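You operate a simulated robot arm through the tools that you are given. There is no shell and no other tool.

You are at the controls of a simulated robot arm. One attempt, no reset.

TASK
Hold the seated shell, then tilt the beam to HALF and lock it.
Fine: the lamp must be lit before the beam is freed; leave the size knob.

It is judged by the outcome, as a careful person would: the job done as asked, and still so three seconds after it is handed in. It fails if anything else is knocked over, pushed out of place, dropped, spilled or broken.

THE ROBOT
A 6-joint arm with a two-finger gripper, fixed in place. Base frame: the origin is on the floor under the middle of its stand, x ahead of it, y to its left, z up. Readings come in cm, degrees, newtons and seconds.
With the tool pointing down near the work surface it reaches from about 14 to 84 cm from the base axis. Its first joint turns from -166.0 to 166.0 degrees. Payload 1.66 kg.
The tool frame sits at the grasp point between the pads (the TCP): z along the fingers, y along the line on which they close. The tips reach 1.6 cm beyond it. The gripper opens to 11.1 cm; its body begins 10.4 cm behind the TCP.
Orientation is that of the tool frame in the base frame, as a unit quaternion [x, y, z, w]. With the fingers straight down and closing along the base's y, the tool's x points along the base's -x, its y along +y and its z along -z.

THE INTERFACE
- The arm moves only by the tool send_rows. Its argument "series" is text: rows parted by semicolons, each of 7 numbers parted by spaces: the shift along the tool's x, y, z in cm, then the turn, a rotation vector about the tool's x, y, z in degrees, then the finger opening in cm, from 0 to 11.1. In form: dx dy dz wx wy wz jaw; .... A call has 1 to 20 rows; each row is the pose to reach, as a shift and turn from the pose commanded when the call began, along the tool's axes at that moment. A row lasts 0.2 s, in which the tool goes at most 5 cm and 8.6 degrees; a call with a longer step from one row to the next is refused whole, and so is a gripper value outside its range. Where a pose cannot be reached the arm comes as near as it can. A force on the tool above 40 N (or 10 N above the force at the start of the call, whichever is more), or a blocked arm, ends the call early, and 0.2 s more pass. The fingers move at their own pace (about 16.98 cm/s each) and stop on an object; they squeeze with about 32 N. The grip force told is the motor's: it shows also when the fingers shut on nothing. Time passes only in rows, and 0.2 s behind the last, so rows that repeat a pose let the fingers close. It gives the time, the measured TCP pose, the force on the tool (base axes), the opening and the grip force at its end, in the units of the frame above (readings bear some noise), with the torque about the TCP (base axes, N m) and any sound that the robot's microphone picked up.
- Cameras (640 x 400 px; columns grow to the right, rows downward): "scene" is fixed at [22.15, -50.03, 129.83]; the picture's right is [0.76, -0.65, 0.00], its down [-0.39, -0.45, -0.81] and it looks along [0.53, 0.61, -0.59] (base axes); focal length 353 px, centre (320, 200). "wrist" rides on the gripper at [7, 1.4, -14.3] in the tool frame; the picture's right is [-0.19, 0.98, 0.00], its down [-0.87, -0.17, -0.47] and it looks along [-0.46, -0.09, 0.88] (tool axes); focal length 230 px, centre (320, 200). There is no depth. A picture from a camera that has moved, and an enlarged one, comes with that camera's place and axes in the base frame and with its lens.
- get_image(camera): a new picture of that camera. It takes no simulated time.
- raise_lower(by): moves the trunk up (or, below 0, down) by that many cm; the arm rides with it, the base frame stays. It gives what a move gives, with no picture.
- inspect(camera, box): a new picture of the part [left, top, right, bottom] of that camera's present view, enlarged. It takes no simulated time.
- finish_job(): hands the job in; it is judged then, once.

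Nothing tells you positions but the pictures and the camera data. Unless the task says otherwise, let go and move clear before handing in.

The tools are called after "Emit:" as name(argument=value, ...) on one line, values as JSON. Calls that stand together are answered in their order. send_rows: Moves the arm, as the interface text tells. Its arguments: {"type":"object","properties":{"series":{"type":"string"}},"required":["series"]} The other tools are called the same way: raise_lower (by) moves the trunk up or down; get_image (camera) takes a picture; inspect (camera, box) takes an enlarged picture of a part of a camera's view; finish_job () hands the job in.

At the start:

```text
t: 0.0
position: [33.79, -26.26, 112.07]
tcp_rot: [-0.001, 1.0, 0.0, 0.0]
wrist_force: [-0.2, 0.8, -1.3]
torque: [0.0, -0.01, -0.03]
finger_gap: 11.08
gripper_force: 0.1
trunk travel left (down, up): [-12.5, 46.5]
```

scene: 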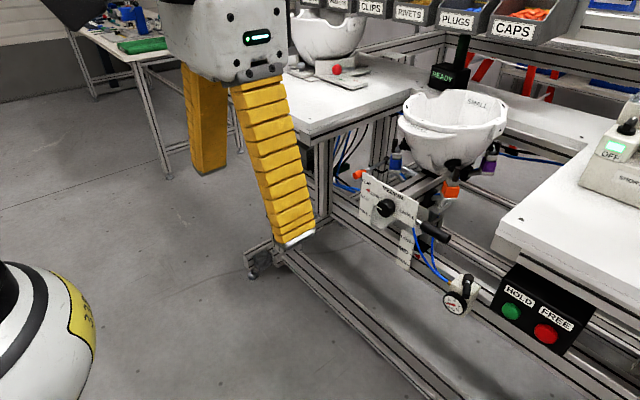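
wrist: 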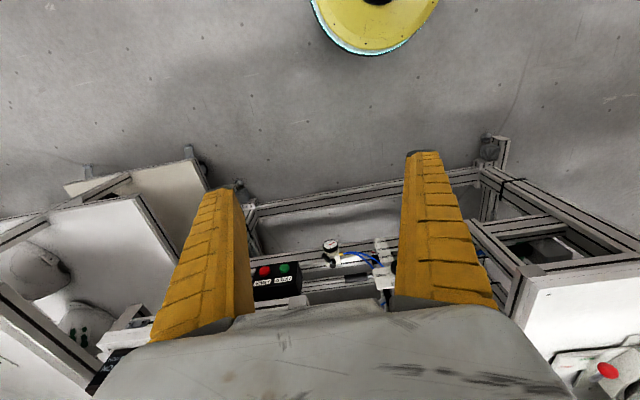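

I see a fixture with a white shell seated on a tilting beam, a lever with a plate of labels, a HOLD/FREE button box, and a READY lamp. I'll look closer at the parts before moving.

Emit:
inspect(camera="scene", box=[340, 150, 480, 270])

Emit:
inspect(camera="scene", box=[440, 240, 620, 370])

Emit:
inspect(camera="scene", box=[380, 40, 540, 190])

Emit:
inspect(camera="scene", box=[560, 70, 640, 220])

Emit:
inspect(camera="wrist", box=[220, 180, 420, 320])

```text
3.33 times, centred on (410, 210) of scene
camera zoom: at [22.15, -50.03, 129.83], right [0.76, -0.65, 0.0], down [-0.39, -0.45, -0.81], along [0.53, 0.61, -0.59], focal length 1175 px, centre (20, 167)
```

zoom: 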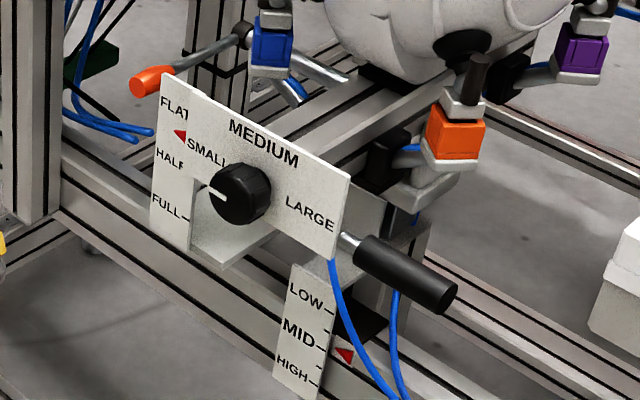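

```text
3.08 times, centred on (530, 305) of scene
camera zoom: at [22.15, -50.03, 129.83], right [0.76, -0.65, 0.0], down [-0.39, -0.45, -0.81], along [0.53, 0.61, -0.59], focal length 1085 px, centre (-326, -123)
```

zoom: 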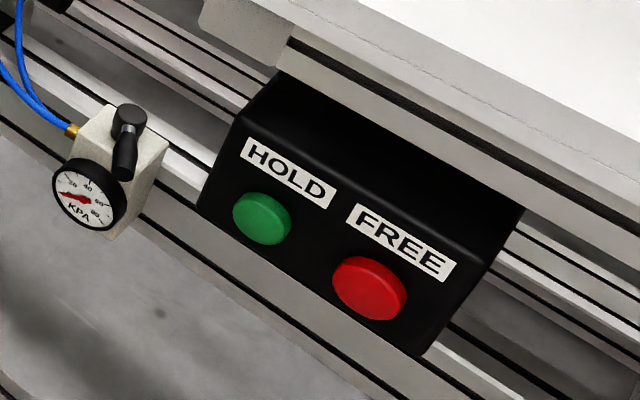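

```text
2.67 times, centred on (460, 115) of scene
camera zoom: at [22.15, -50.03, 129.83], right [0.76, -0.65, 0.0], down [-0.39, -0.45, -0.81], along [0.53, 0.61, -0.59], focal length 940 px, centre (-53, 427)
```

zoom: 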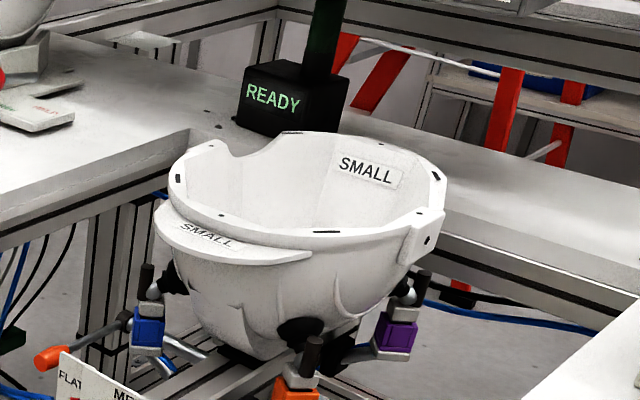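

```text
2.67 times, centred on (600, 145) of scene
camera zoom: at [22.15, -50.03, 129.83], right [0.76, -0.65, 0.0], down [-0.39, -0.45, -0.81], along [0.53, 0.61, -0.59], focal length 940 px, centre (-427, 347)
```

zoom: 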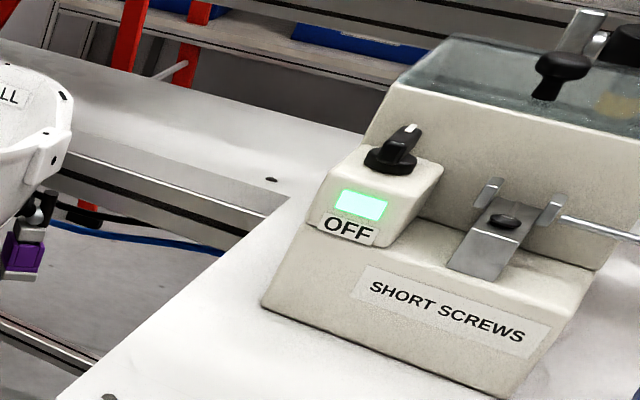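

```text
2.86 times, centred on (320, 250) of wrist
camera zoom: at [26.74, -25.0, 126.22], right [0.19, 0.98, 0.0], down [0.87, -0.17, 0.47], along [0.46, -0.09, -0.88], focal length 657 px, centre (320, 57)
```

zoom: 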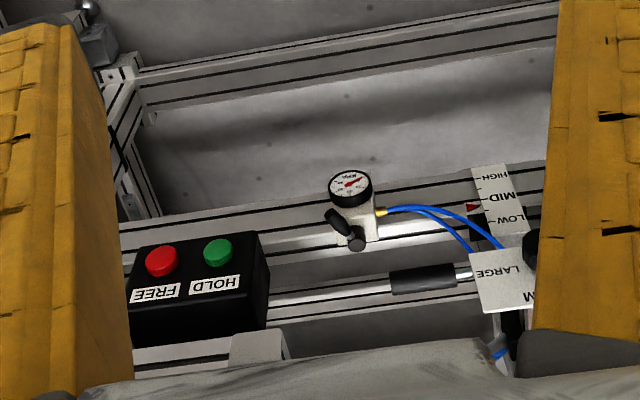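

The button box (HOLD at about [69.7, -43, 80]) and gauge are on the front rail, with the size knob plate to its left. I'll zoom further on the gauge, scales and lamp to read their present state.

Emit:
inspect(camera="scene", box=[440, 268, 500, 318])

Emit:
inspect(camera="scene", box=[350, 155, 430, 215])

Emit:
inspect(camera="scene", box=[390, 210, 470, 275])

Emit:
inspect(camera="scene", box=[420, 30, 500, 100])

Emit:
inspect(camera="scene", box=[270, 20, 400, 110])

```text
8.00 times, centred on (470, 293) of scene
camera zoom: at [22.15, -50.03, 129.83], right [0.76, -0.65, 0.0], down [-0.39, -0.45, -0.81], along [0.53, 0.61, -0.59], focal length 2821 px, centre (-880, -544)
```

zoom: 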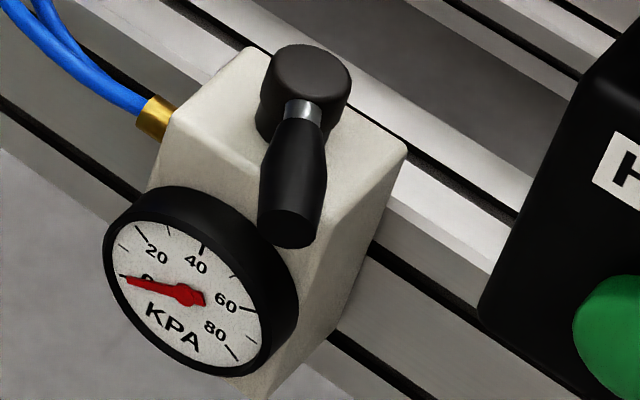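

```text
6.67 times, centred on (390, 185) of scene
camera zoom: at [22.15, -50.03, 129.83], right [0.76, -0.65, 0.0], down [-0.39, -0.45, -0.81], along [0.53, 0.61, -0.59], focal length 2350 px, centre (-147, 300)
```

zoom: 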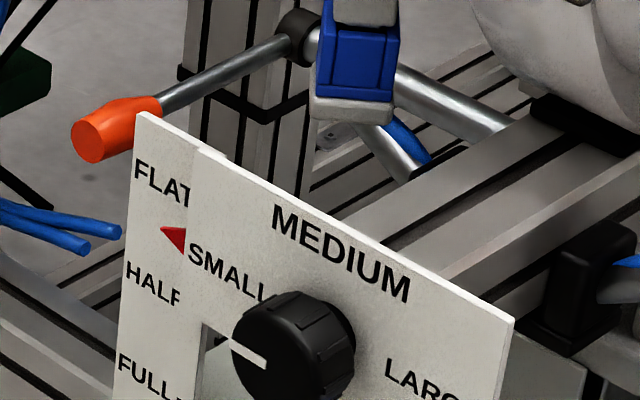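

```text
6.15 times, centred on (430, 242) of scene
camera zoom: at [22.15, -50.03, 129.83], right [0.76, -0.65, 0.0], down [-0.39, -0.45, -0.81], along [0.53, 0.61, -0.59], focal length 2170 px, centre (-357, -62)
```

zoom: 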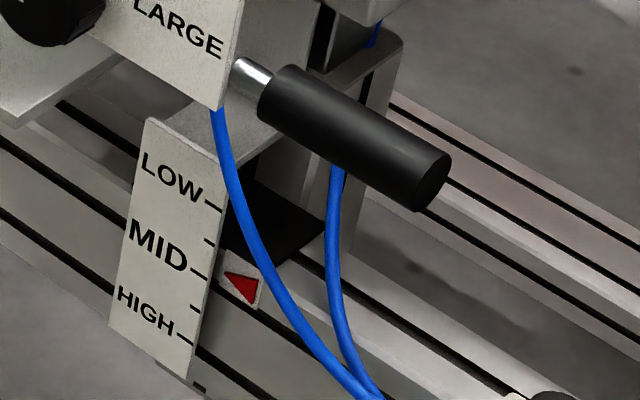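

```text
5.71 times, centred on (460, 65) of scene
camera zoom: at [22.15, -50.03, 129.83], right [0.76, -0.65, 0.0], down [-0.39, -0.45, -0.81], along [0.53, 0.61, -0.59], focal length 2015 px, centre (-480, 971)
```

zoom: 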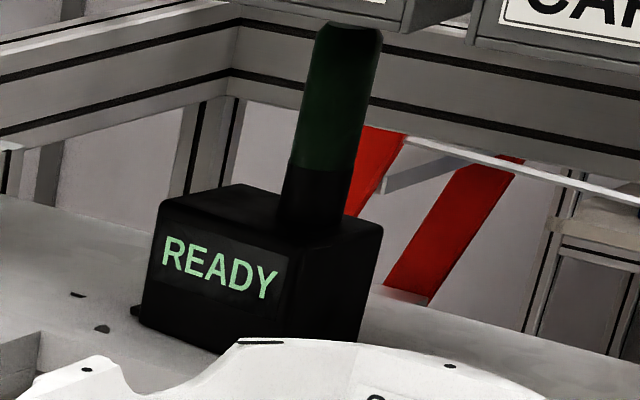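

```text
4.44 times, centred on (335, 65) of scene
camera zoom: at [22.15, -50.03, 129.83], right [0.76, -0.65, 0.0], down [-0.39, -0.45, -0.81], along [0.53, 0.61, -0.59], focal length 1567 px, centre (253, 800)
```

zoom: 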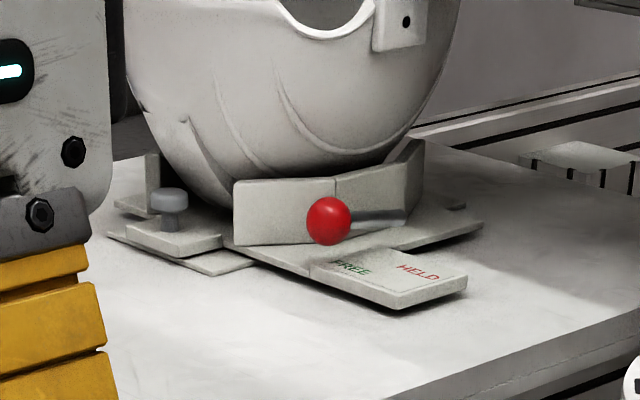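

The lamp (green column on the READY box) is dark and the gauge reads 0. The tilt scale (FLAT/HALF/FULL) is partly hidden behind the size plate, so I'll move the wrist camera to a frontal view of the fixture before touching anything.

Emit:
send_rows(series="-2.7 2 2 0 -6 0 11.1; -5.4 4 4 0 -12 0 11.1; -8.1 6 6 0 -18 0 11.1; -10.8 8 8 0 -24 0 11.1; -13.5 10 10 0 -30 0 11.1; -16.2 12.2 12 0 -35 0 11.1; -16.2 12.2 12 0 -35 0 11.1")

Emit:
get_image(camera="wrist")

Emit:
get_image(camera="scene")

```text
t: 1.6
position: [49.88, -14.06, 99.79]
tcp_rot: [0.0, 0.954, 0.0, 0.3]
wrist_force: [0.2, -1.0, 1.3]
torque: [0.01, 0.02, 0.01]
finger_gap: 11.12
gripper_force: 0.0
trunk travel left (down, up): [-12.5, 46.5]
```

```text
taken
camera wrist: at [35.9, -12.79, 107.43], right [0.16, 0.98, 0.11], down [0.44, -0.17, 0.88], along [0.89, -0.09, -0.46], focal length 230 px, centre (320, 200)
```

wrist: 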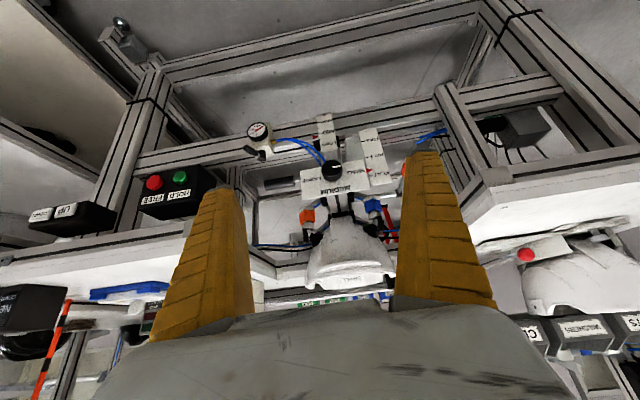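

```text
taken
```

scene: 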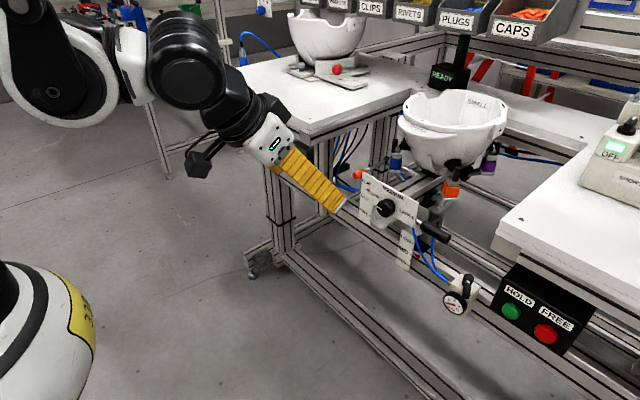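

From here the wrist camera sees the plate upside down, and another button box with UP on the far right. I'll zoom in on each.

Emit:
inspect(camera="wrist", box=[290, 100, 410, 200])

Emit:
inspect(camera="wrist", box=[280, 170, 420, 300])

Emit:
inspect(camera="wrist", box=[0, 100, 290, 260])

Emit:
inspect(camera="wrist", box=[400, 90, 560, 200])

```text
4.00 times, centred on (350, 150) of wrist
camera zoom: at [35.9, -12.79, 107.43], right [0.16, 0.98, 0.11], down [0.44, -0.17, 0.88], along [0.89, -0.09, -0.46], focal length 920 px, centre (200, 400)
```

zoom: 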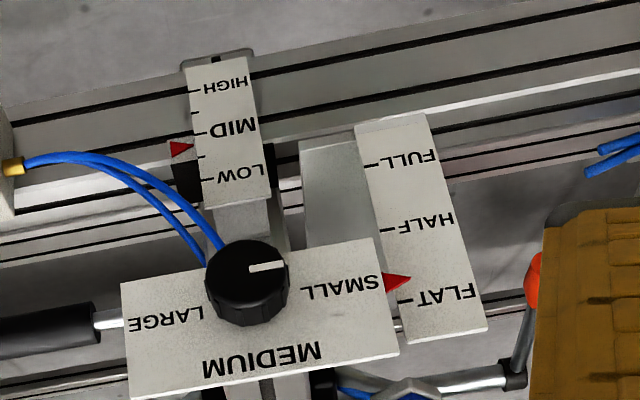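

```text
3.08 times, centred on (350, 235) of wrist
camera zoom: at [35.9, -12.79, 107.43], right [0.16, 0.98, 0.11], down [0.44, -0.17, 0.88], along [0.89, -0.09, -0.46], focal length 708 px, centre (228, 92)
```

zoom: 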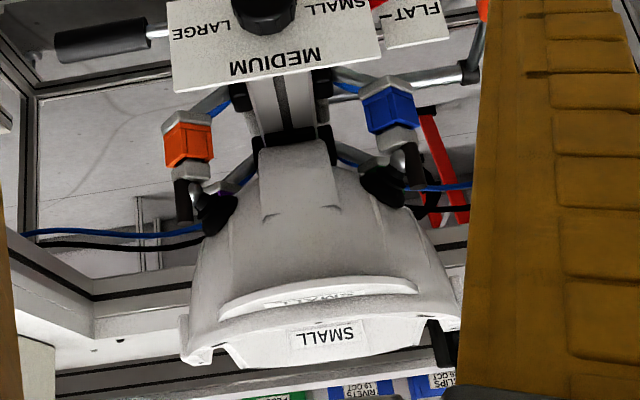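

```text
2.21 times, centred on (145, 180) of wrist
camera zoom: at [35.9, -12.79, 107.43], right [0.16, 0.98, 0.11], down [0.44, -0.17, 0.88], along [0.89, -0.09, -0.46], focal length 508 px, centre (706, 244)
```

zoom: 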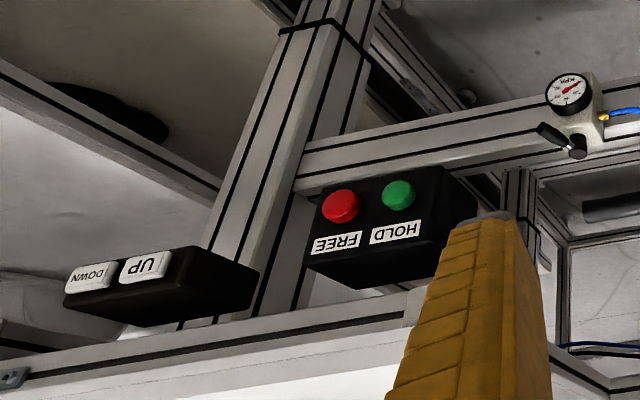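

```text
3.64 times, centred on (480, 145) of wrist
camera zoom: at [35.9, -12.79, 107.43], right [0.16, 0.98, 0.11], down [0.44, -0.17, 0.88], along [0.89, -0.09, -0.46], focal length 837 px, centre (-262, 400)
```

zoom: 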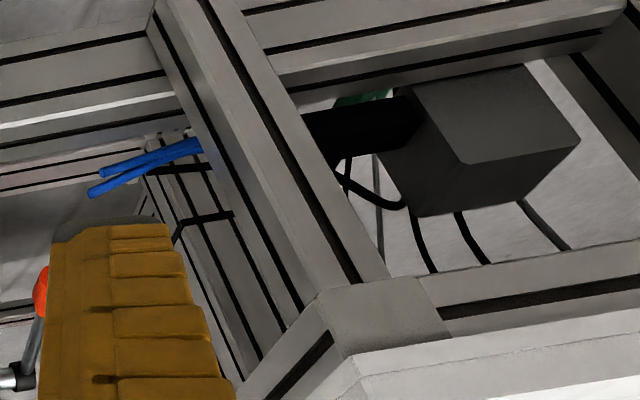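

The tilt pointer sits at FLAT, the size knob at SMALL (matches the shell), the lift at MID; an orange lever beside the beam looks like the beam lock, and the black grip like the tilt handle. Next I move to a standoff in front of the HOLD button and look at it.

Emit:
send_rows(series="0.25 -4.1 1.9 0 -3.6 0 11.1; 0.5 -8.3 3.8 0 -7.2 0 11.1; 0.75 -12.4 5.7 0 -10.8 0 11.1; 1.0 -16.6 7.6 0 -14.4 0 11.1; 1.25 -20.7 9.5 0 -18 0 11.1; 1.5 -24.8 11.4 0 -21.6 0 11.1; 1.78 -28.9 13.17 0 -25 0 11.1; 1.78 -28.9 13.17 0 -25 0 11.1")

Emit:
get_image(camera="wrist")

Emit:
get_image(camera="scene")

```text
t: 3.4
position: [56.16, -43.3, 88.01]
tcp_rot: [0.001, 0.866, -0.001, 0.501]
wrist_force: [-0.2, 0.2, -0.4]
torque: [0.02, -0.04, 0.02]
finger_gap: 11.09
gripper_force: 0.0
trunk travel left (down, up): [-12.5, 46.5]
```

```text
taken
camera wrist: at [40.26, -42.02, 89.1], right [0.1, 0.98, 0.16], down [0.02, -0.17, 0.99], along [1.0, -0.09, -0.04], focal length 230 px, centre (320, 200)
```

wrist: 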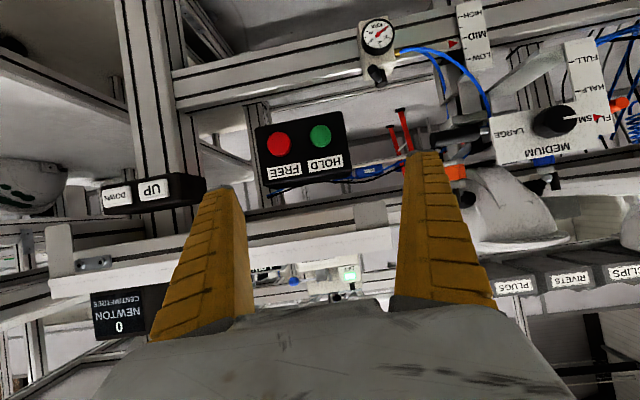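

```text
taken
```

scene: 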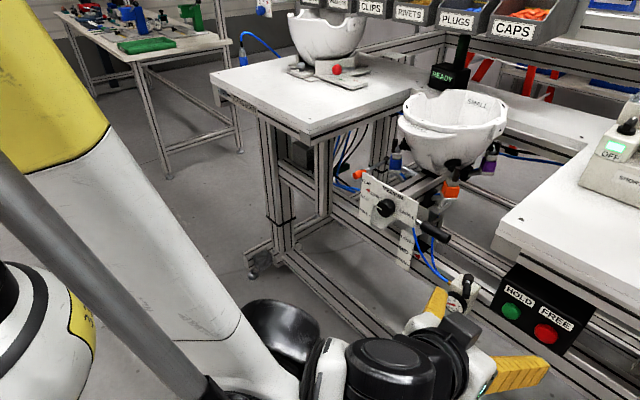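

Emit:
inspect(camera="wrist", box=[240, 90, 360, 200])

Emit:
inspect(camera="wrist", box=[340, 0, 480, 100])

Emit:
inspect(camera="wrist", box=[470, 20, 640, 180])

Emit:
inspect(camera="wrist", box=[40, 230, 180, 350])

```text
3.64 times, centred on (300, 145) of wrist
camera zoom: at [40.26, -42.02, 89.1], right [0.1, 0.98, 0.16], down [0.02, -0.17, 0.99], along [1.0, -0.09, -0.04], focal length 837 px, centre (393, 400)
```

zoom: 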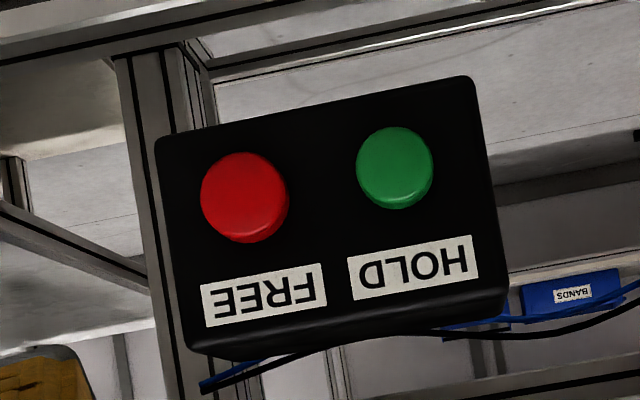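

```text
4.00 times, centred on (410, 50) of wrist
camera zoom: at [40.26, -42.02, 89.1], right [0.1, 0.98, 0.16], down [0.02, -0.17, 0.99], along [1.0, -0.09, -0.04], focal length 920 px, centre (-40, 800)
```

zoom: 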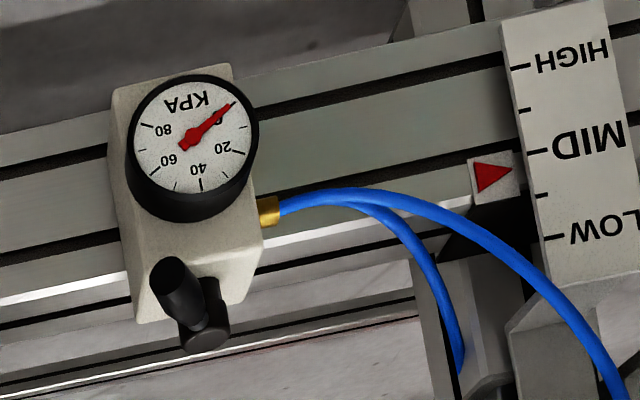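

```text
2.50 times, centred on (555, 100) of wrist
camera zoom: at [40.26, -42.02, 89.1], right [0.1, 0.98, 0.16], down [0.02, -0.17, 0.99], along [1.0, -0.09, -0.04], focal length 575 px, centre (-268, 450)
```

zoom: 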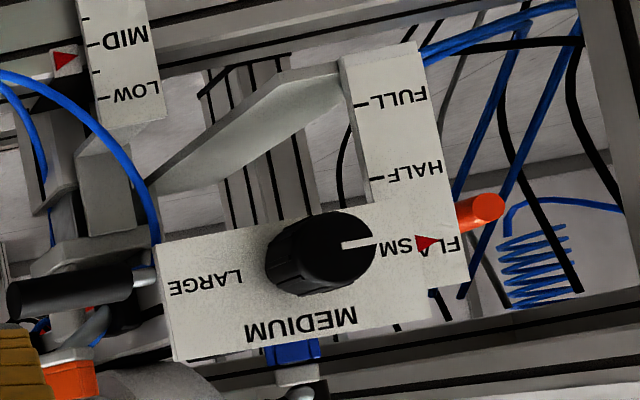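

```text
3.33 times, centred on (110, 290) of wrist
camera zoom: at [40.26, -42.02, 89.1], right [0.1, 0.98, 0.16], down [0.02, -0.17, 0.99], along [1.0, -0.09, -0.04], focal length 767 px, centre (1020, -100)
```

zoom: 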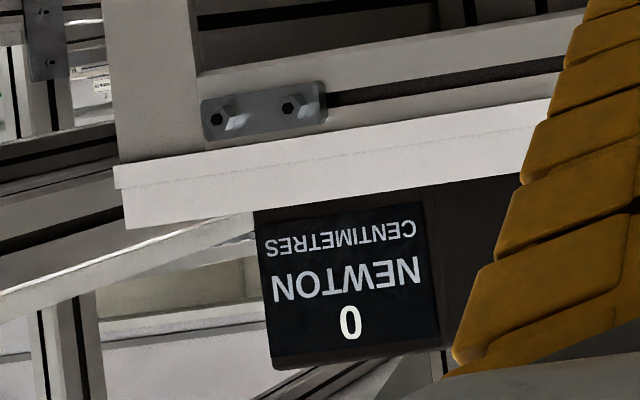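

HOLD (green) is at about [69.7, -43.2, 80], facing the robot; FREE is 5.6 cm to its right. I'll close the fingers and move to a standoff just in front of HOLD, biased away from FREE.

Emit:
send_rows(series="0.45 0.2 2.2 0 -4 0 8; 0.9 0.4 4.4 0 -8 0 4; 1.35 0.6 6.6 0 -12 0 0; 1.78 0.7 8.9 0 -15 0 0; 1.78 0.7 8.9 0 -15 0 0; 1.78 0.7 8.9 0 -15 0 0")

Emit:
get_image(camera="wrist")

Emit:
inspect(camera="scene", box=[420, 240, 620, 400])

```text
t: 4.8
position: [63.03, -42.43, 82.06]
tcp_rot: [0.0, 0.794, 0.0, 0.608]
wrist_force: [-0.7, 0.1, 0.2]
torque: [0.0, 0.0, 0.02]
finger_gap: 0.0
gripper_force: 28.1
trunk travel left (down, up): [-12.5, 46.5]
```

```text
taken
camera wrist: at [47.32, -41.07, 79.07], right [0.05, 0.98, 0.18], down [-0.23, -0.17, 0.96], along [0.97, -0.09, 0.22], focal length 230 px, centre (320, 200)
```

wrist: 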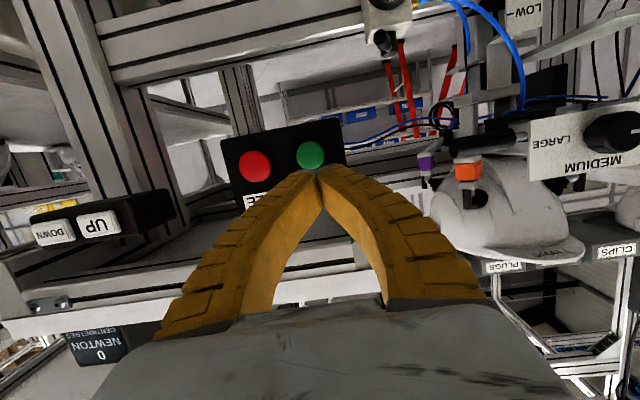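

```text
2.50 times, centred on (520, 320) of scene
camera zoom: at [22.15, -50.03, 129.83], right [0.76, -0.65, 0.0], down [-0.39, -0.45, -0.81], along [0.53, 0.61, -0.59], focal length 881 px, centre (-180, -100)
```

zoom: 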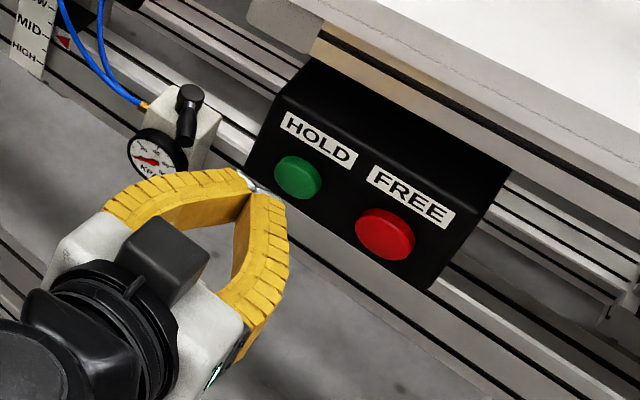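

The closed fingertips are about 5 cm short of HOLD and clear of FREE. I'll advance along the tool axis and press it.

Emit:
send_rows(series="0 -0.3 2 0 0 0 0; 0 -0.5 3.8 0 0 0 0; 0 -0.5 4.4 0 0 0 0; 0 -0.5 4.8 0 0 0 0; 0 -0.5 5.2 0 0 0 0; 0 -0.5 5.5 0 0 0 0; 0 -0.5 5.8 0 0 0 0")

Emit:
inspect(camera="scene", box=[420, 240, 620, 400])

Emit:
get_image(camera="wrist")

```text
t: 6.4
position: [68.62, -42.75, 80.7]
tcp_rot: [0.0, 0.793, 0.0, 0.609]
wrist_force: [-2.2, -0.4, 0.9]
torque: [0.02, -0.06, -0.02]
finger_gap: 0.0
gripper_force: 28.6
trunk travel left (down, up): [-12.5, 46.5]
heard: click
```

```text
2.50 times, centred on (520, 320) of scene
camera zoom: at [22.15, -50.03, 129.83], right [0.76, -0.65, 0.0], down [-0.39, -0.45, -0.81], along [0.53, 0.61, -0.59], focal length 881 px, centre (-180, -100)
```

zoom: 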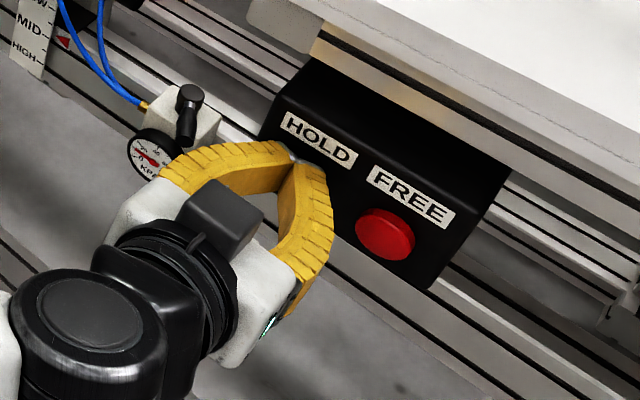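

```text
taken
camera wrist: at [52.85, -41.5, 77.63], right [0.05, 0.98, 0.18], down [-0.23, -0.17, 0.96], along [0.97, -0.09, 0.22], focal length 230 px, centre (320, 200)
```

wrist: 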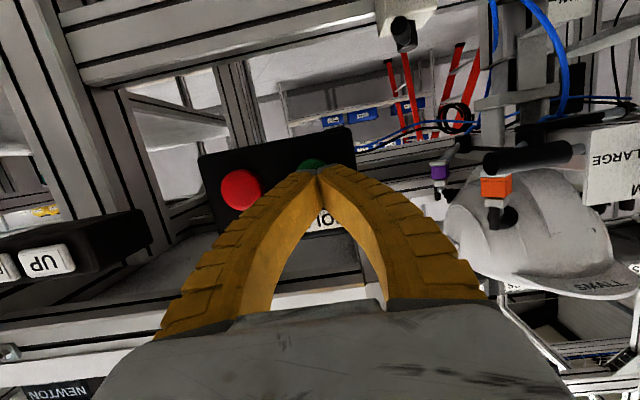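

A click was heard and the gauge needle moved. I'll back off and check the gauge and the lamp.

Emit:
send_rows(series="0 0 -2 0 0 0 0; 0 0 -5 0 0 0 0; 0 0 -8 0 0 0 0; 0 0 -10 0 0 0 0; 0 0 -10 0 0 0 0")

Emit:
inspect(camera="scene", box=[430, 260, 510, 320])

Emit:
inspect(camera="scene", box=[420, 30, 500, 100])

Emit:
get_image(camera="scene")

```text
t: 7.6
position: [59.02, -43.19, 83.35]
tcp_rot: [-0.001, 0.794, 0.002, 0.608]
wrist_force: [0.2, 1.2, 1.1]
torque: [-0.01, 0.01, 0.0]
finger_gap: 0.0
gripper_force: 28.3
out of reach, approached as far as the arm can: row 4, 5
trunk travel left (down, up): [-12.5, 46.5]
```

```text
6.67 times, centred on (470, 290) of scene
camera zoom: at [22.15, -50.03, 129.83], right [0.76, -0.65, 0.0], down [-0.39, -0.45, -0.81], along [0.53, 0.61, -0.59], focal length 2350 px, centre (-680, -400)
```

zoom: 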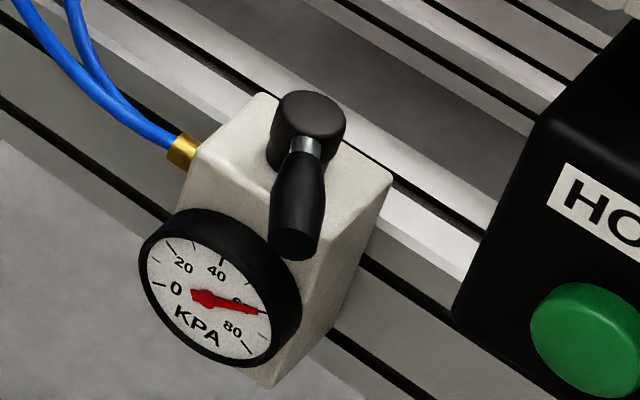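

```text
5.71 times, centred on (460, 65) of scene
camera zoom: at [22.15, -50.03, 129.83], right [0.76, -0.65, 0.0], down [-0.39, -0.45, -0.81], along [0.53, 0.61, -0.59], focal length 2015 px, centre (-480, 971)
```

zoom: 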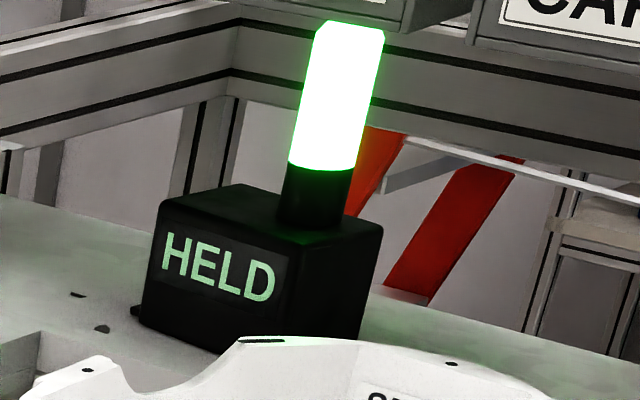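

```text
taken
```

scene: 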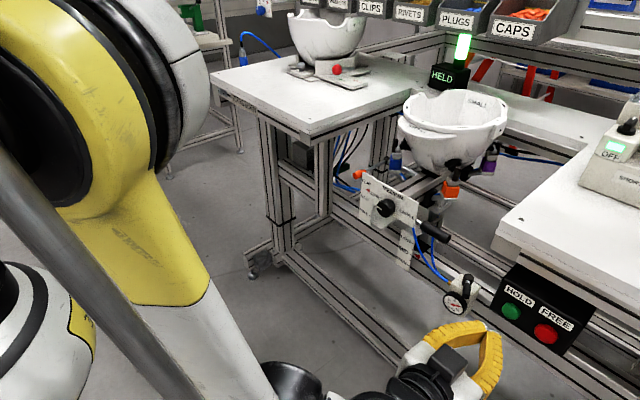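

The lamp is lit (HELD) and the gauge reads about 60 kPa, so the shell is held. Next I move left to study the orange lever, which looks like a clamp lever on a cross shaft at about x=92, y=2, z=81.

Emit:
send_rows(series="-1.05 4.4 -0.19 0 2.3 0 2; -2.1 8.8 -0.38 0 4.6 0 4; -3.15 13.2 -0.57 0 6.9 0 6; -4.2 17.6 -0.76 0 9.2 0 8; -5.25 22 -0.95 0 11.5 0 10; -6.3 26.4 -1.14 0 13.8 0 11.1; -7.35 30.8 -1.33 0 16.1 0 11.1; -8.4 35.2 -1.52 0 18.4 0 11.1; -9.45 39.6 -1.71 0 20.7 0 11.1; -10.5 44 -1.9 0 23 0 11.1; -11.56 48.2 -2.06 0 25 0 11.1; -11.56 48.2 -2.06 0 25 0 11.1")

Emit:
get_image(camera="wrist")

Emit:
get_image(camera="scene")

```text
t: 10.2
position: [59.98, 5.01, 94.88]
tcp_rot: [-0.001, 0.906, 0.0, 0.423]
wrist_force: [0.7, 0.1, 0.6]
torque: [-0.01, -0.02, 0.03]
finger_gap: 11.09
gripper_force: 0.1
out of reach, approached as far as the arm can: row 1, 2, 3, 4, 5, 6, 7, 8, 9, 10
trunk travel left (down, up): [-12.5, 46.5]
```

```text
taken
camera wrist: at [44.6, 6.33, 98.76], right [0.12, 0.98, 0.14], down [0.19, -0.17, 0.97], along [0.97, -0.09, -0.21], focal length 230 px, centre (320, 200)
```

wrist: 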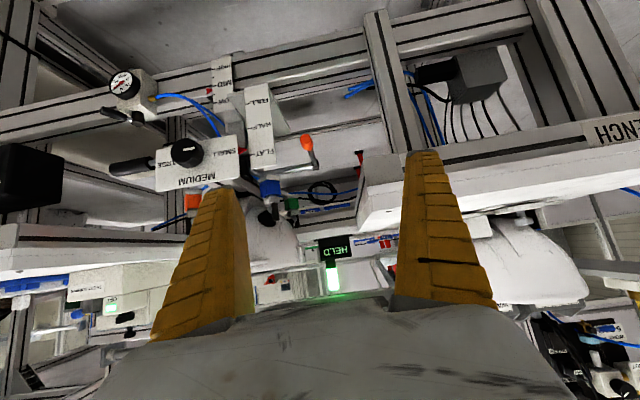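

```text
taken
```

scene: 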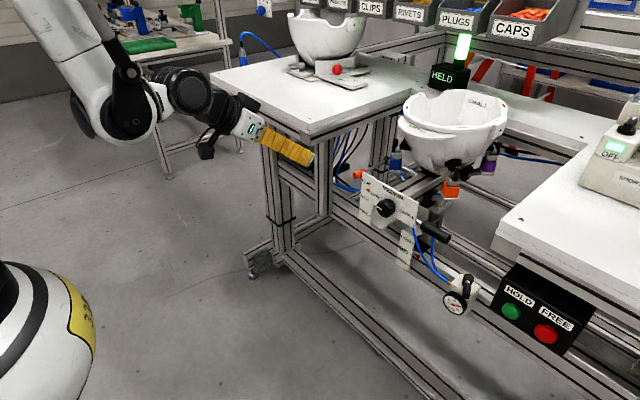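

Emit:
inspect(camera="wrist", box=[230, 70, 370, 230])

Emit:
inspect(camera="wrist", box=[90, 60, 330, 220])

Emit:
inspect(camera="scene", box=[340, 140, 480, 260])

```text
2.50 times, centred on (300, 150) of wrist
camera zoom: at [44.6, 6.33, 98.76], right [0.12, 0.98, 0.14], down [0.19, -0.17, 0.97], along [0.97, -0.09, -0.21], focal length 575 px, centre (370, 325)
```

zoom: 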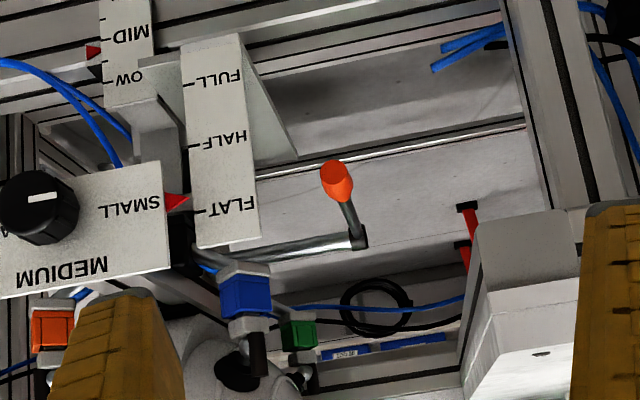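

```text
2.50 times, centred on (210, 140) of wrist
camera zoom: at [44.6, 6.33, 98.76], right [0.12, 0.98, 0.14], down [0.19, -0.17, 0.97], along [0.97, -0.09, -0.21], focal length 575 px, centre (595, 350)
```

zoom: 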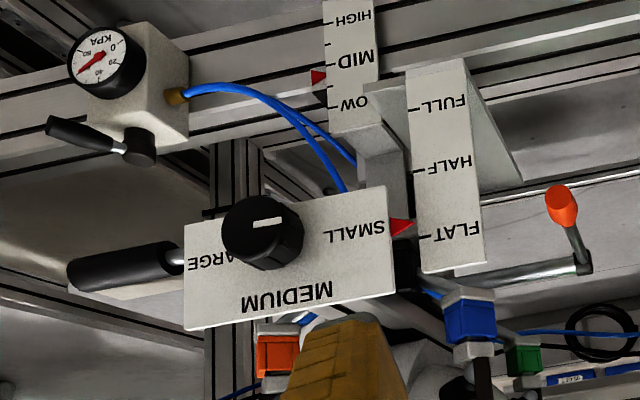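

```text
3.33 times, centred on (410, 200) of scene
camera zoom: at [22.15, -50.03, 129.83], right [0.76, -0.65, 0.0], down [-0.39, -0.45, -0.81], along [0.53, 0.61, -0.59], focal length 1175 px, centre (20, 200)
```

zoom: 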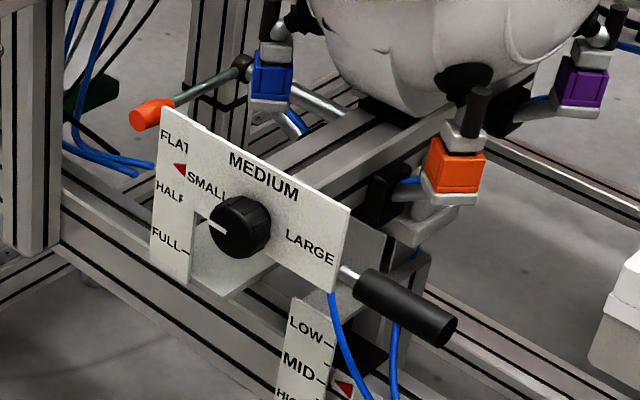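

The lever is horizontal, from a cross shaft end at about [91.5, 2.2, 81.5] to an orange grip ending at about [79.5, 2.2, 81]. I'll zoom in for any marking of lock/free directions.

Emit:
inspect(camera="wrist", box=[270, 120, 340, 180])

Emit:
inspect(camera="scene", box=[350, 145, 410, 190])

Emit:
inspect(camera="wrist", box=[230, 80, 300, 180])

```text
6.67 times, centred on (305, 150) of wrist
camera zoom: at [44.6, 6.33, 98.76], right [0.12, 0.98, 0.14], down [0.19, -0.17, 0.97], along [0.97, -0.09, -0.21], focal length 1534 px, centre (420, 533)
```

zoom: 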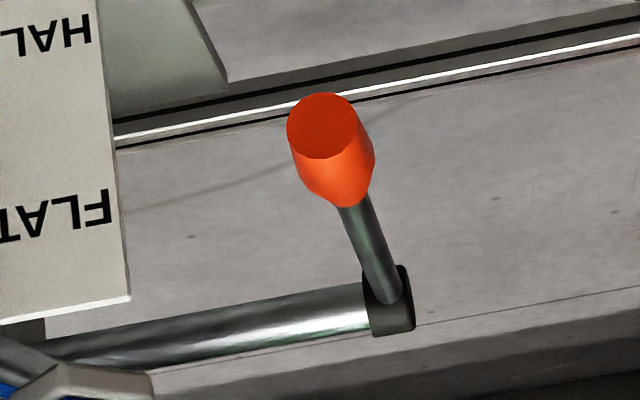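

```text
8.89 times, centred on (380, 168) of scene
camera zoom: at [22.15, -50.03, 129.83], right [0.76, -0.65, 0.0], down [-0.39, -0.45, -0.81], along [0.53, 0.61, -0.59], focal length 3134 px, centre (-213, 489)
```

zoom: 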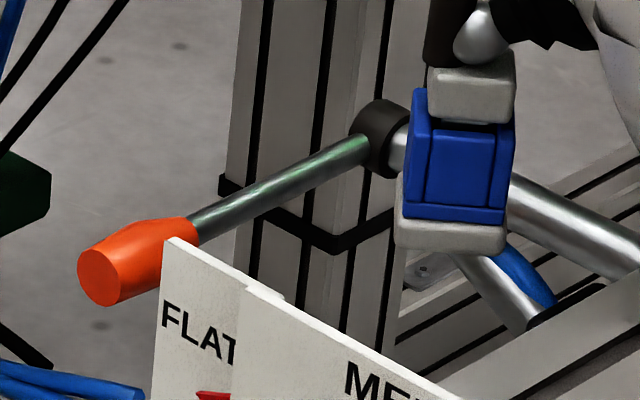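

```text
4.00 times, centred on (265, 130) of wrist
camera zoom: at [44.6, 6.33, 98.76], right [0.12, 0.98, 0.14], down [0.19, -0.17, 0.97], along [0.97, -0.09, -0.21], focal length 920 px, centre (540, 480)
```

zoom: 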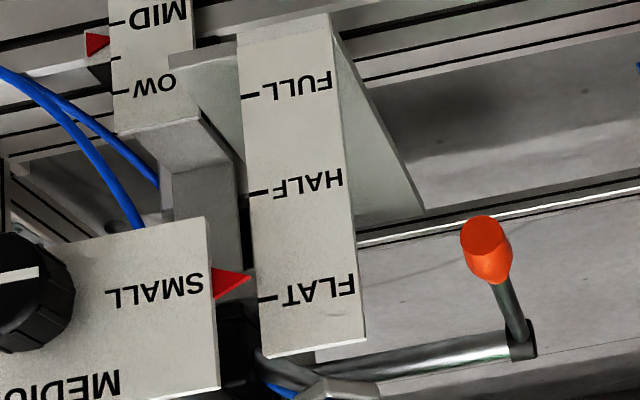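

The lever has no markings; the plate edge is at about y=-2.6, x=76.5, so a wide grip there would foul it. I'll use closed fingertips instead: come in under the orange grip, slightly yawed from the left, and try lifting gently. First to a point in front of and below the grip.

Emit:
send_rows(series="0.89 0.24 4.04 0.9 -1.7 0.4 8; 1.78 0.48 8.08 2.8 -5.2 1.2 5; 2.68 0.72 12.1 5.6 -10.4 2.3 2; 3.57 0.96 16.2 9.3 -17.3 3.9 0; 4.46 1.2 20.2 13.1 -24.2 5.4 0; 4.46 1.2 20.2 15.9 -29.4 6.6 0; 4.46 1.2 20.2 18.7 -34.6 7.76 0; 4.46 1.2 20.2 18.7 -34.6 7.76 0")

Emit:
get_image(camera="wrist")

Emit:
get_image(camera="scene")

```text
t: 11.1
position: [71.98, 6.71, 88.75]
tcp_rot: [0.04, 0.858, -0.036, 0.51]
wrist_force: [-29.9, 4.3, 14.8]
torque: [0.32, -0.51, 0.84]
finger_gap: 0.0
gripper_force: 27.9
out of reach, approached as far as the arm can: row 1, 2, 3, 4
trunk travel left (down, up): [-12.5, 46.5]
stopped in row 4: the force on the tool passed its limit at 97 N (the readings are from after the stop); the commanded pose is now the measured one
```

```text
taken
camera wrist: at [56.24, 9.71, 89.38], right [0.19, 0.97, 0.14], down [-0.02, -0.14, 0.99], along [0.98, -0.2, -0.01], focal length 230 px, centre (320, 200)
```

wrist: 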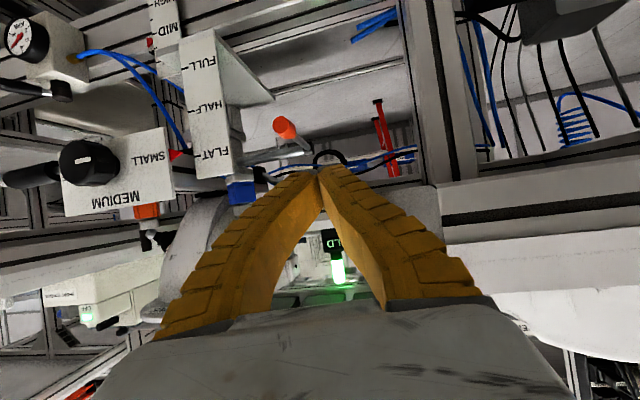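

```text
taken
```

scene: 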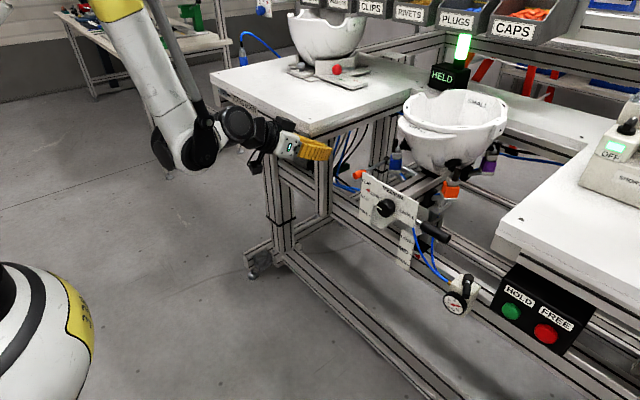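

The tool was stopped by a contact of about 97 N — the left bench seems higher or nearer than I judged. I'll look closely before any further move.

Emit:
inspect(camera="scene", box=[200, 60, 400, 200])

Emit:
inspect(camera="wrist", box=[240, 100, 480, 300])

Emit:
inspect(camera="scene", box=[260, 110, 360, 180])

```text
2.86 times, centred on (300, 130) of scene
camera zoom: at [22.15, -50.03, 129.83], right [0.76, -0.65, 0.0], down [-0.39, -0.45, -0.81], along [0.53, 0.61, -0.59], focal length 1007 px, centre (377, 400)
```

zoom: 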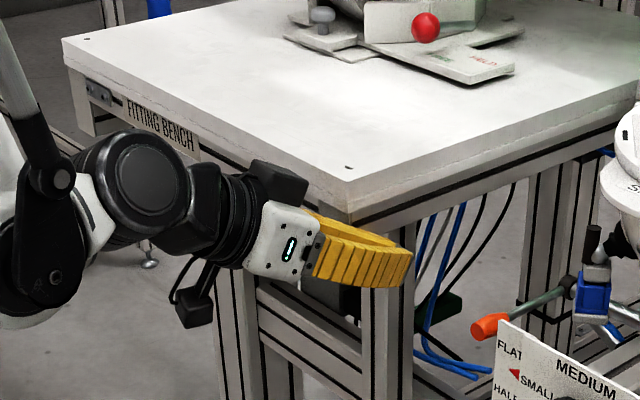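

```text
2.00 times, centred on (360, 200) of wrist
camera zoom: at [56.24, 9.71, 89.38], right [0.19, 0.97, 0.14], down [-0.02, -0.14, 0.99], along [0.98, -0.2, -0.01], focal length 460 px, centre (240, 200)
```

zoom: 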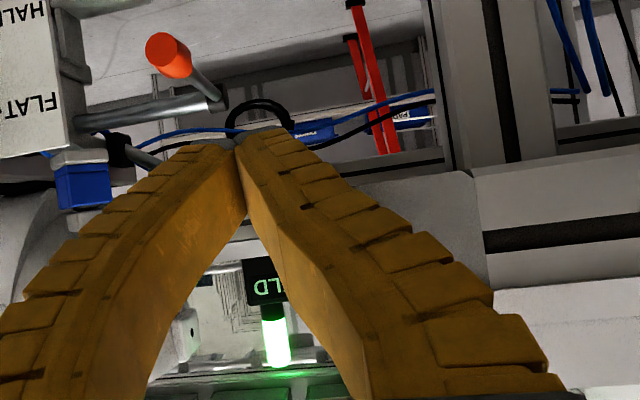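

```text
5.71 times, centred on (310, 145) of scene
camera zoom: at [22.15, -50.03, 129.83], right [0.76, -0.65, 0.0], down [-0.39, -0.45, -0.81], along [0.53, 0.61, -0.59], focal length 2015 px, centre (377, 514)
```

zoom: 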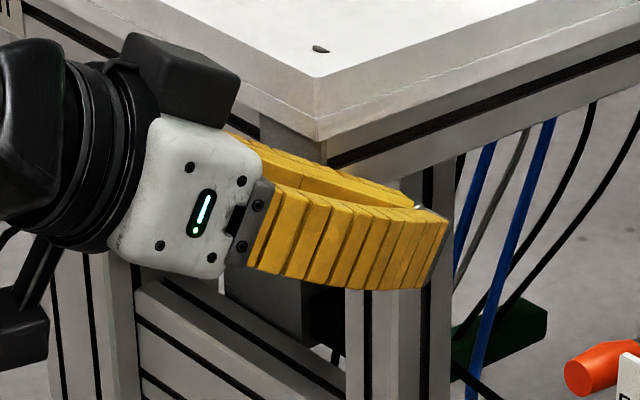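

The bench slab corner actually sits at about [68.8, 7.5], top z≈95.6, so the open-arched left finger met it. I'll back straight out toward the robot, then re-plan on a safer side.

Emit:
send_rows(series="1.39 -1.31 -2.51 0 0 0 0; 2.79 -2.62 -5.03 0 1.5 0 0; 4.18 -3.93 -7.54 0 5 0 0; 4.66 -5.15 -9.42 0 10 0 0; 4.66 -5.15 -9.42 0 10 0 0")

Emit:
get_image(camera="scene")

Emit:
get_image(camera="wrist")

```text
t: 11.4
position: [71.72, 6.39, 89.01]
tcp_rot: [0.04, 0.862, -0.039, 0.505]
wrist_force: [-11.8, 1.0, -0.9]
torque: [-0.03, -0.34, 0.39]
finger_gap: 0.01
gripper_force: 28.6
out of reach, approached as far as the arm can: row 1
trunk travel left (down, up): [-12.5, 46.5]
stopped in row 1: the force on the tool passed its limit at 51 N (the readings are from after the stop); the commanded pose is now the measured one
```

```text
taken
```

scene: 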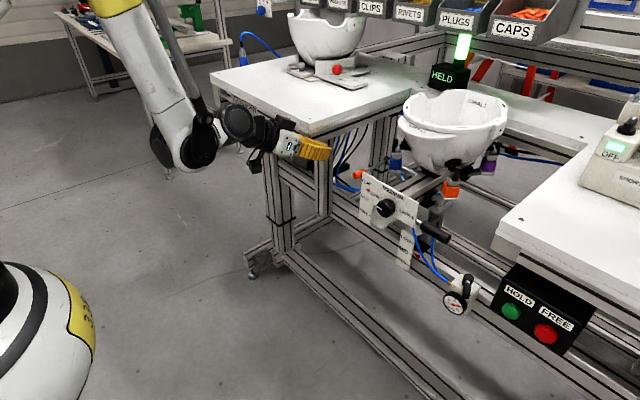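

```text
taken
camera wrist: at [55.96, 9.41, 89.83], right [0.2, 0.97, 0.14], down [-0.01, -0.14, 0.99], along [0.98, -0.2, -0.02], focal length 230 px, centre (320, 200)
```

wrist: 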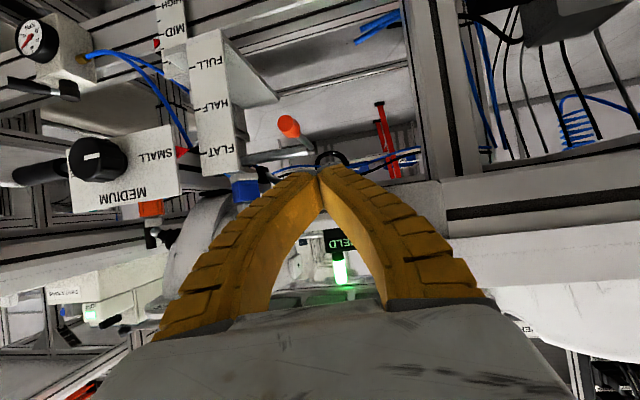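

Still lightly touching and at the edge of the arm's reach for that pitch. I'll back out with the tool pitching downward, in small steps.

Emit:
send_rows(series="0.35 -0.46 -0.9 0 2 0 0; 0.695 -0.92 -1.81 0 4 0 0; 0.9 -1.5 -3.3 0 6 0 0; 1.09 -2.07 -4.91 0 8 0 0; 1.23 -2.94 -8.19 0 12 0 0; 1.37 -3.8 -11.47 0 16 0 0")

Emit:
get_image(camera="scene")

Emit:
get_image(camera="wrist")

```text
t: 12.8
position: [60.59, 3.98, 93.5]
tcp_rot: [0.046, 0.924, -0.034, 0.379]
wrist_force: [-0.2, 0.1, -0.2]
torque: [0.0, 0.01, 0.01]
finger_gap: 0.0
gripper_force: 29.2
trunk travel left (down, up): [-12.5, 46.5]
```

```text
taken
```

scene: 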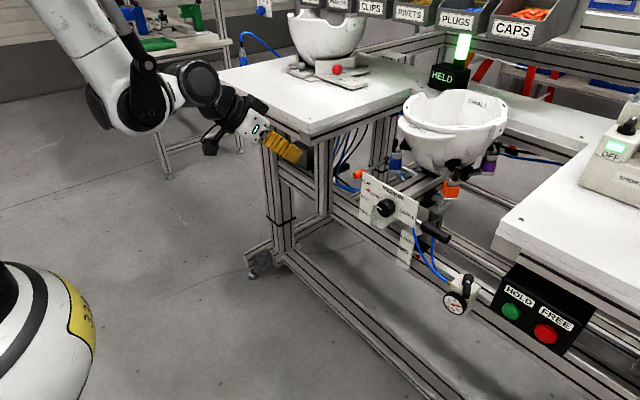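

```text
taken
camera wrist: at [45.79, 6.97, 98.65], right [0.24, 0.96, 0.11], down [0.27, -0.17, 0.95], along [0.93, -0.2, -0.3], focal length 230 px, centre (320, 200)
```

wrist: 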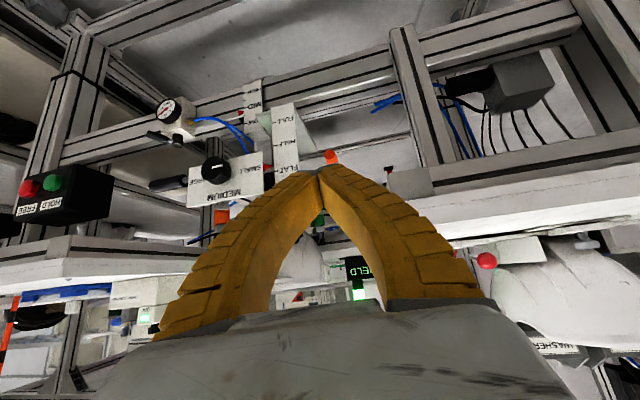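

Free again, nothing displaced and the lamp still lit. The benches' slabs (top z≈95.6, left corner near [68.8, 7.5]) bound the gap, so I need a flatter tool pitch with the gripper rolled so the fingers go above and below the lever like a fork. I'll lower the trunk first to make that pitch reachable.

Emit:
raise_lower(by=-10)

```text
t: 14.2
position: [60.67, 3.91, 83.5]
tcp_rot: [0.046, 0.923, -0.033, 0.38]
wrist_force: [0.3, 0.4, 0.0]
torque: [0.01, 0.02, 0.04]
finger_gap: 0.0
gripper_force: 28.6
trunk travel left (down, up): [-2.5, 56.5]
```

Emit:
send_rows(series="-2.87 -0.42 2.16 0.9 -1.6 -7.0 0; -5.74 -0.85 4.33 1.7 -3.2 -14.0 0; -5.74 -0.85 4.33 2.6 -4.8 -21.1 0; -5.74 -0.85 4.33 3.4 -6.4 -28.1 0; -5.74 -0.85 4.33 4.3 -8.0 -35.1 0; -5.74 -0.85 4.33 5.2 -9.6 -42.1 0; -5.74 -0.85 4.33 6.0 -11.1 -49.2 0; -5.74 -0.85 4.33 6.9 -12.7 -56.2 0; -5.74 -0.85 4.33 7.8 -14.3 -63.2 0; -5.74 -0.85 4.33 8.6 -15.9 -70.2 0; -5.74 -0.85 4.33 9.5 -17.5 -77.3 0; -5.74 -0.85 4.33 10.3 -19.1 -84.3 0; -5.74 -0.85 4.33 11.2 -20.7 -91.3 0; -5.74 -0.85 4.33 11.2 -20.7 -91.3 0")

Emit:
get_image(camera="wrist")

Emit:
get_image(camera="scene")

```text
t: 17.2
position: [69.05, 2.37, 85.93]
tcp_rot: [0.598, -0.596, 0.379, -0.379]
wrist_force: [-0.4, -0.7, 0.9]
torque: [0.0, -0.03, -0.02]
finger_gap: 0.0
gripper_force: 28.0
out of reach, approached as far as the arm can: row 10, 11, 12, 13, 14
trunk travel left (down, up): [-2.5, 56.5]
```

```text
taken
camera wrist: at [55.51, -4.65, 90.68], right [-0.42, 0.19, -0.89], down [-0.36, 0.87, 0.35], along [0.84, 0.46, -0.29], focal length 230 px, centre (320, 200)
```

wrist: 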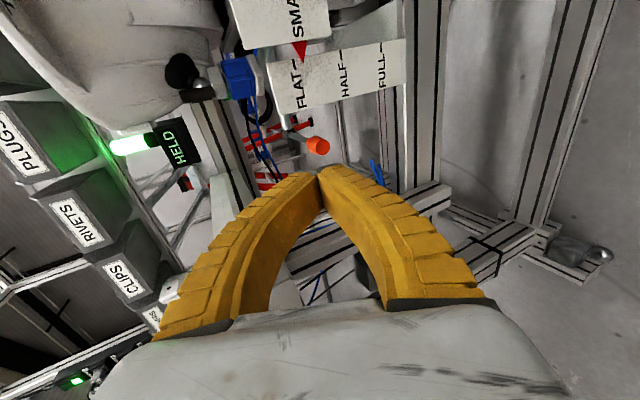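

```text
taken
```

scene: 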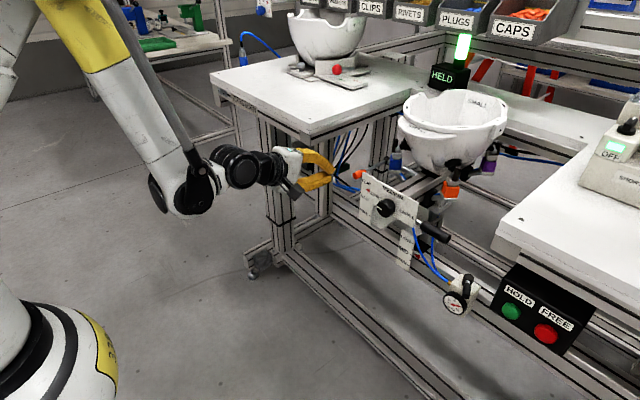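

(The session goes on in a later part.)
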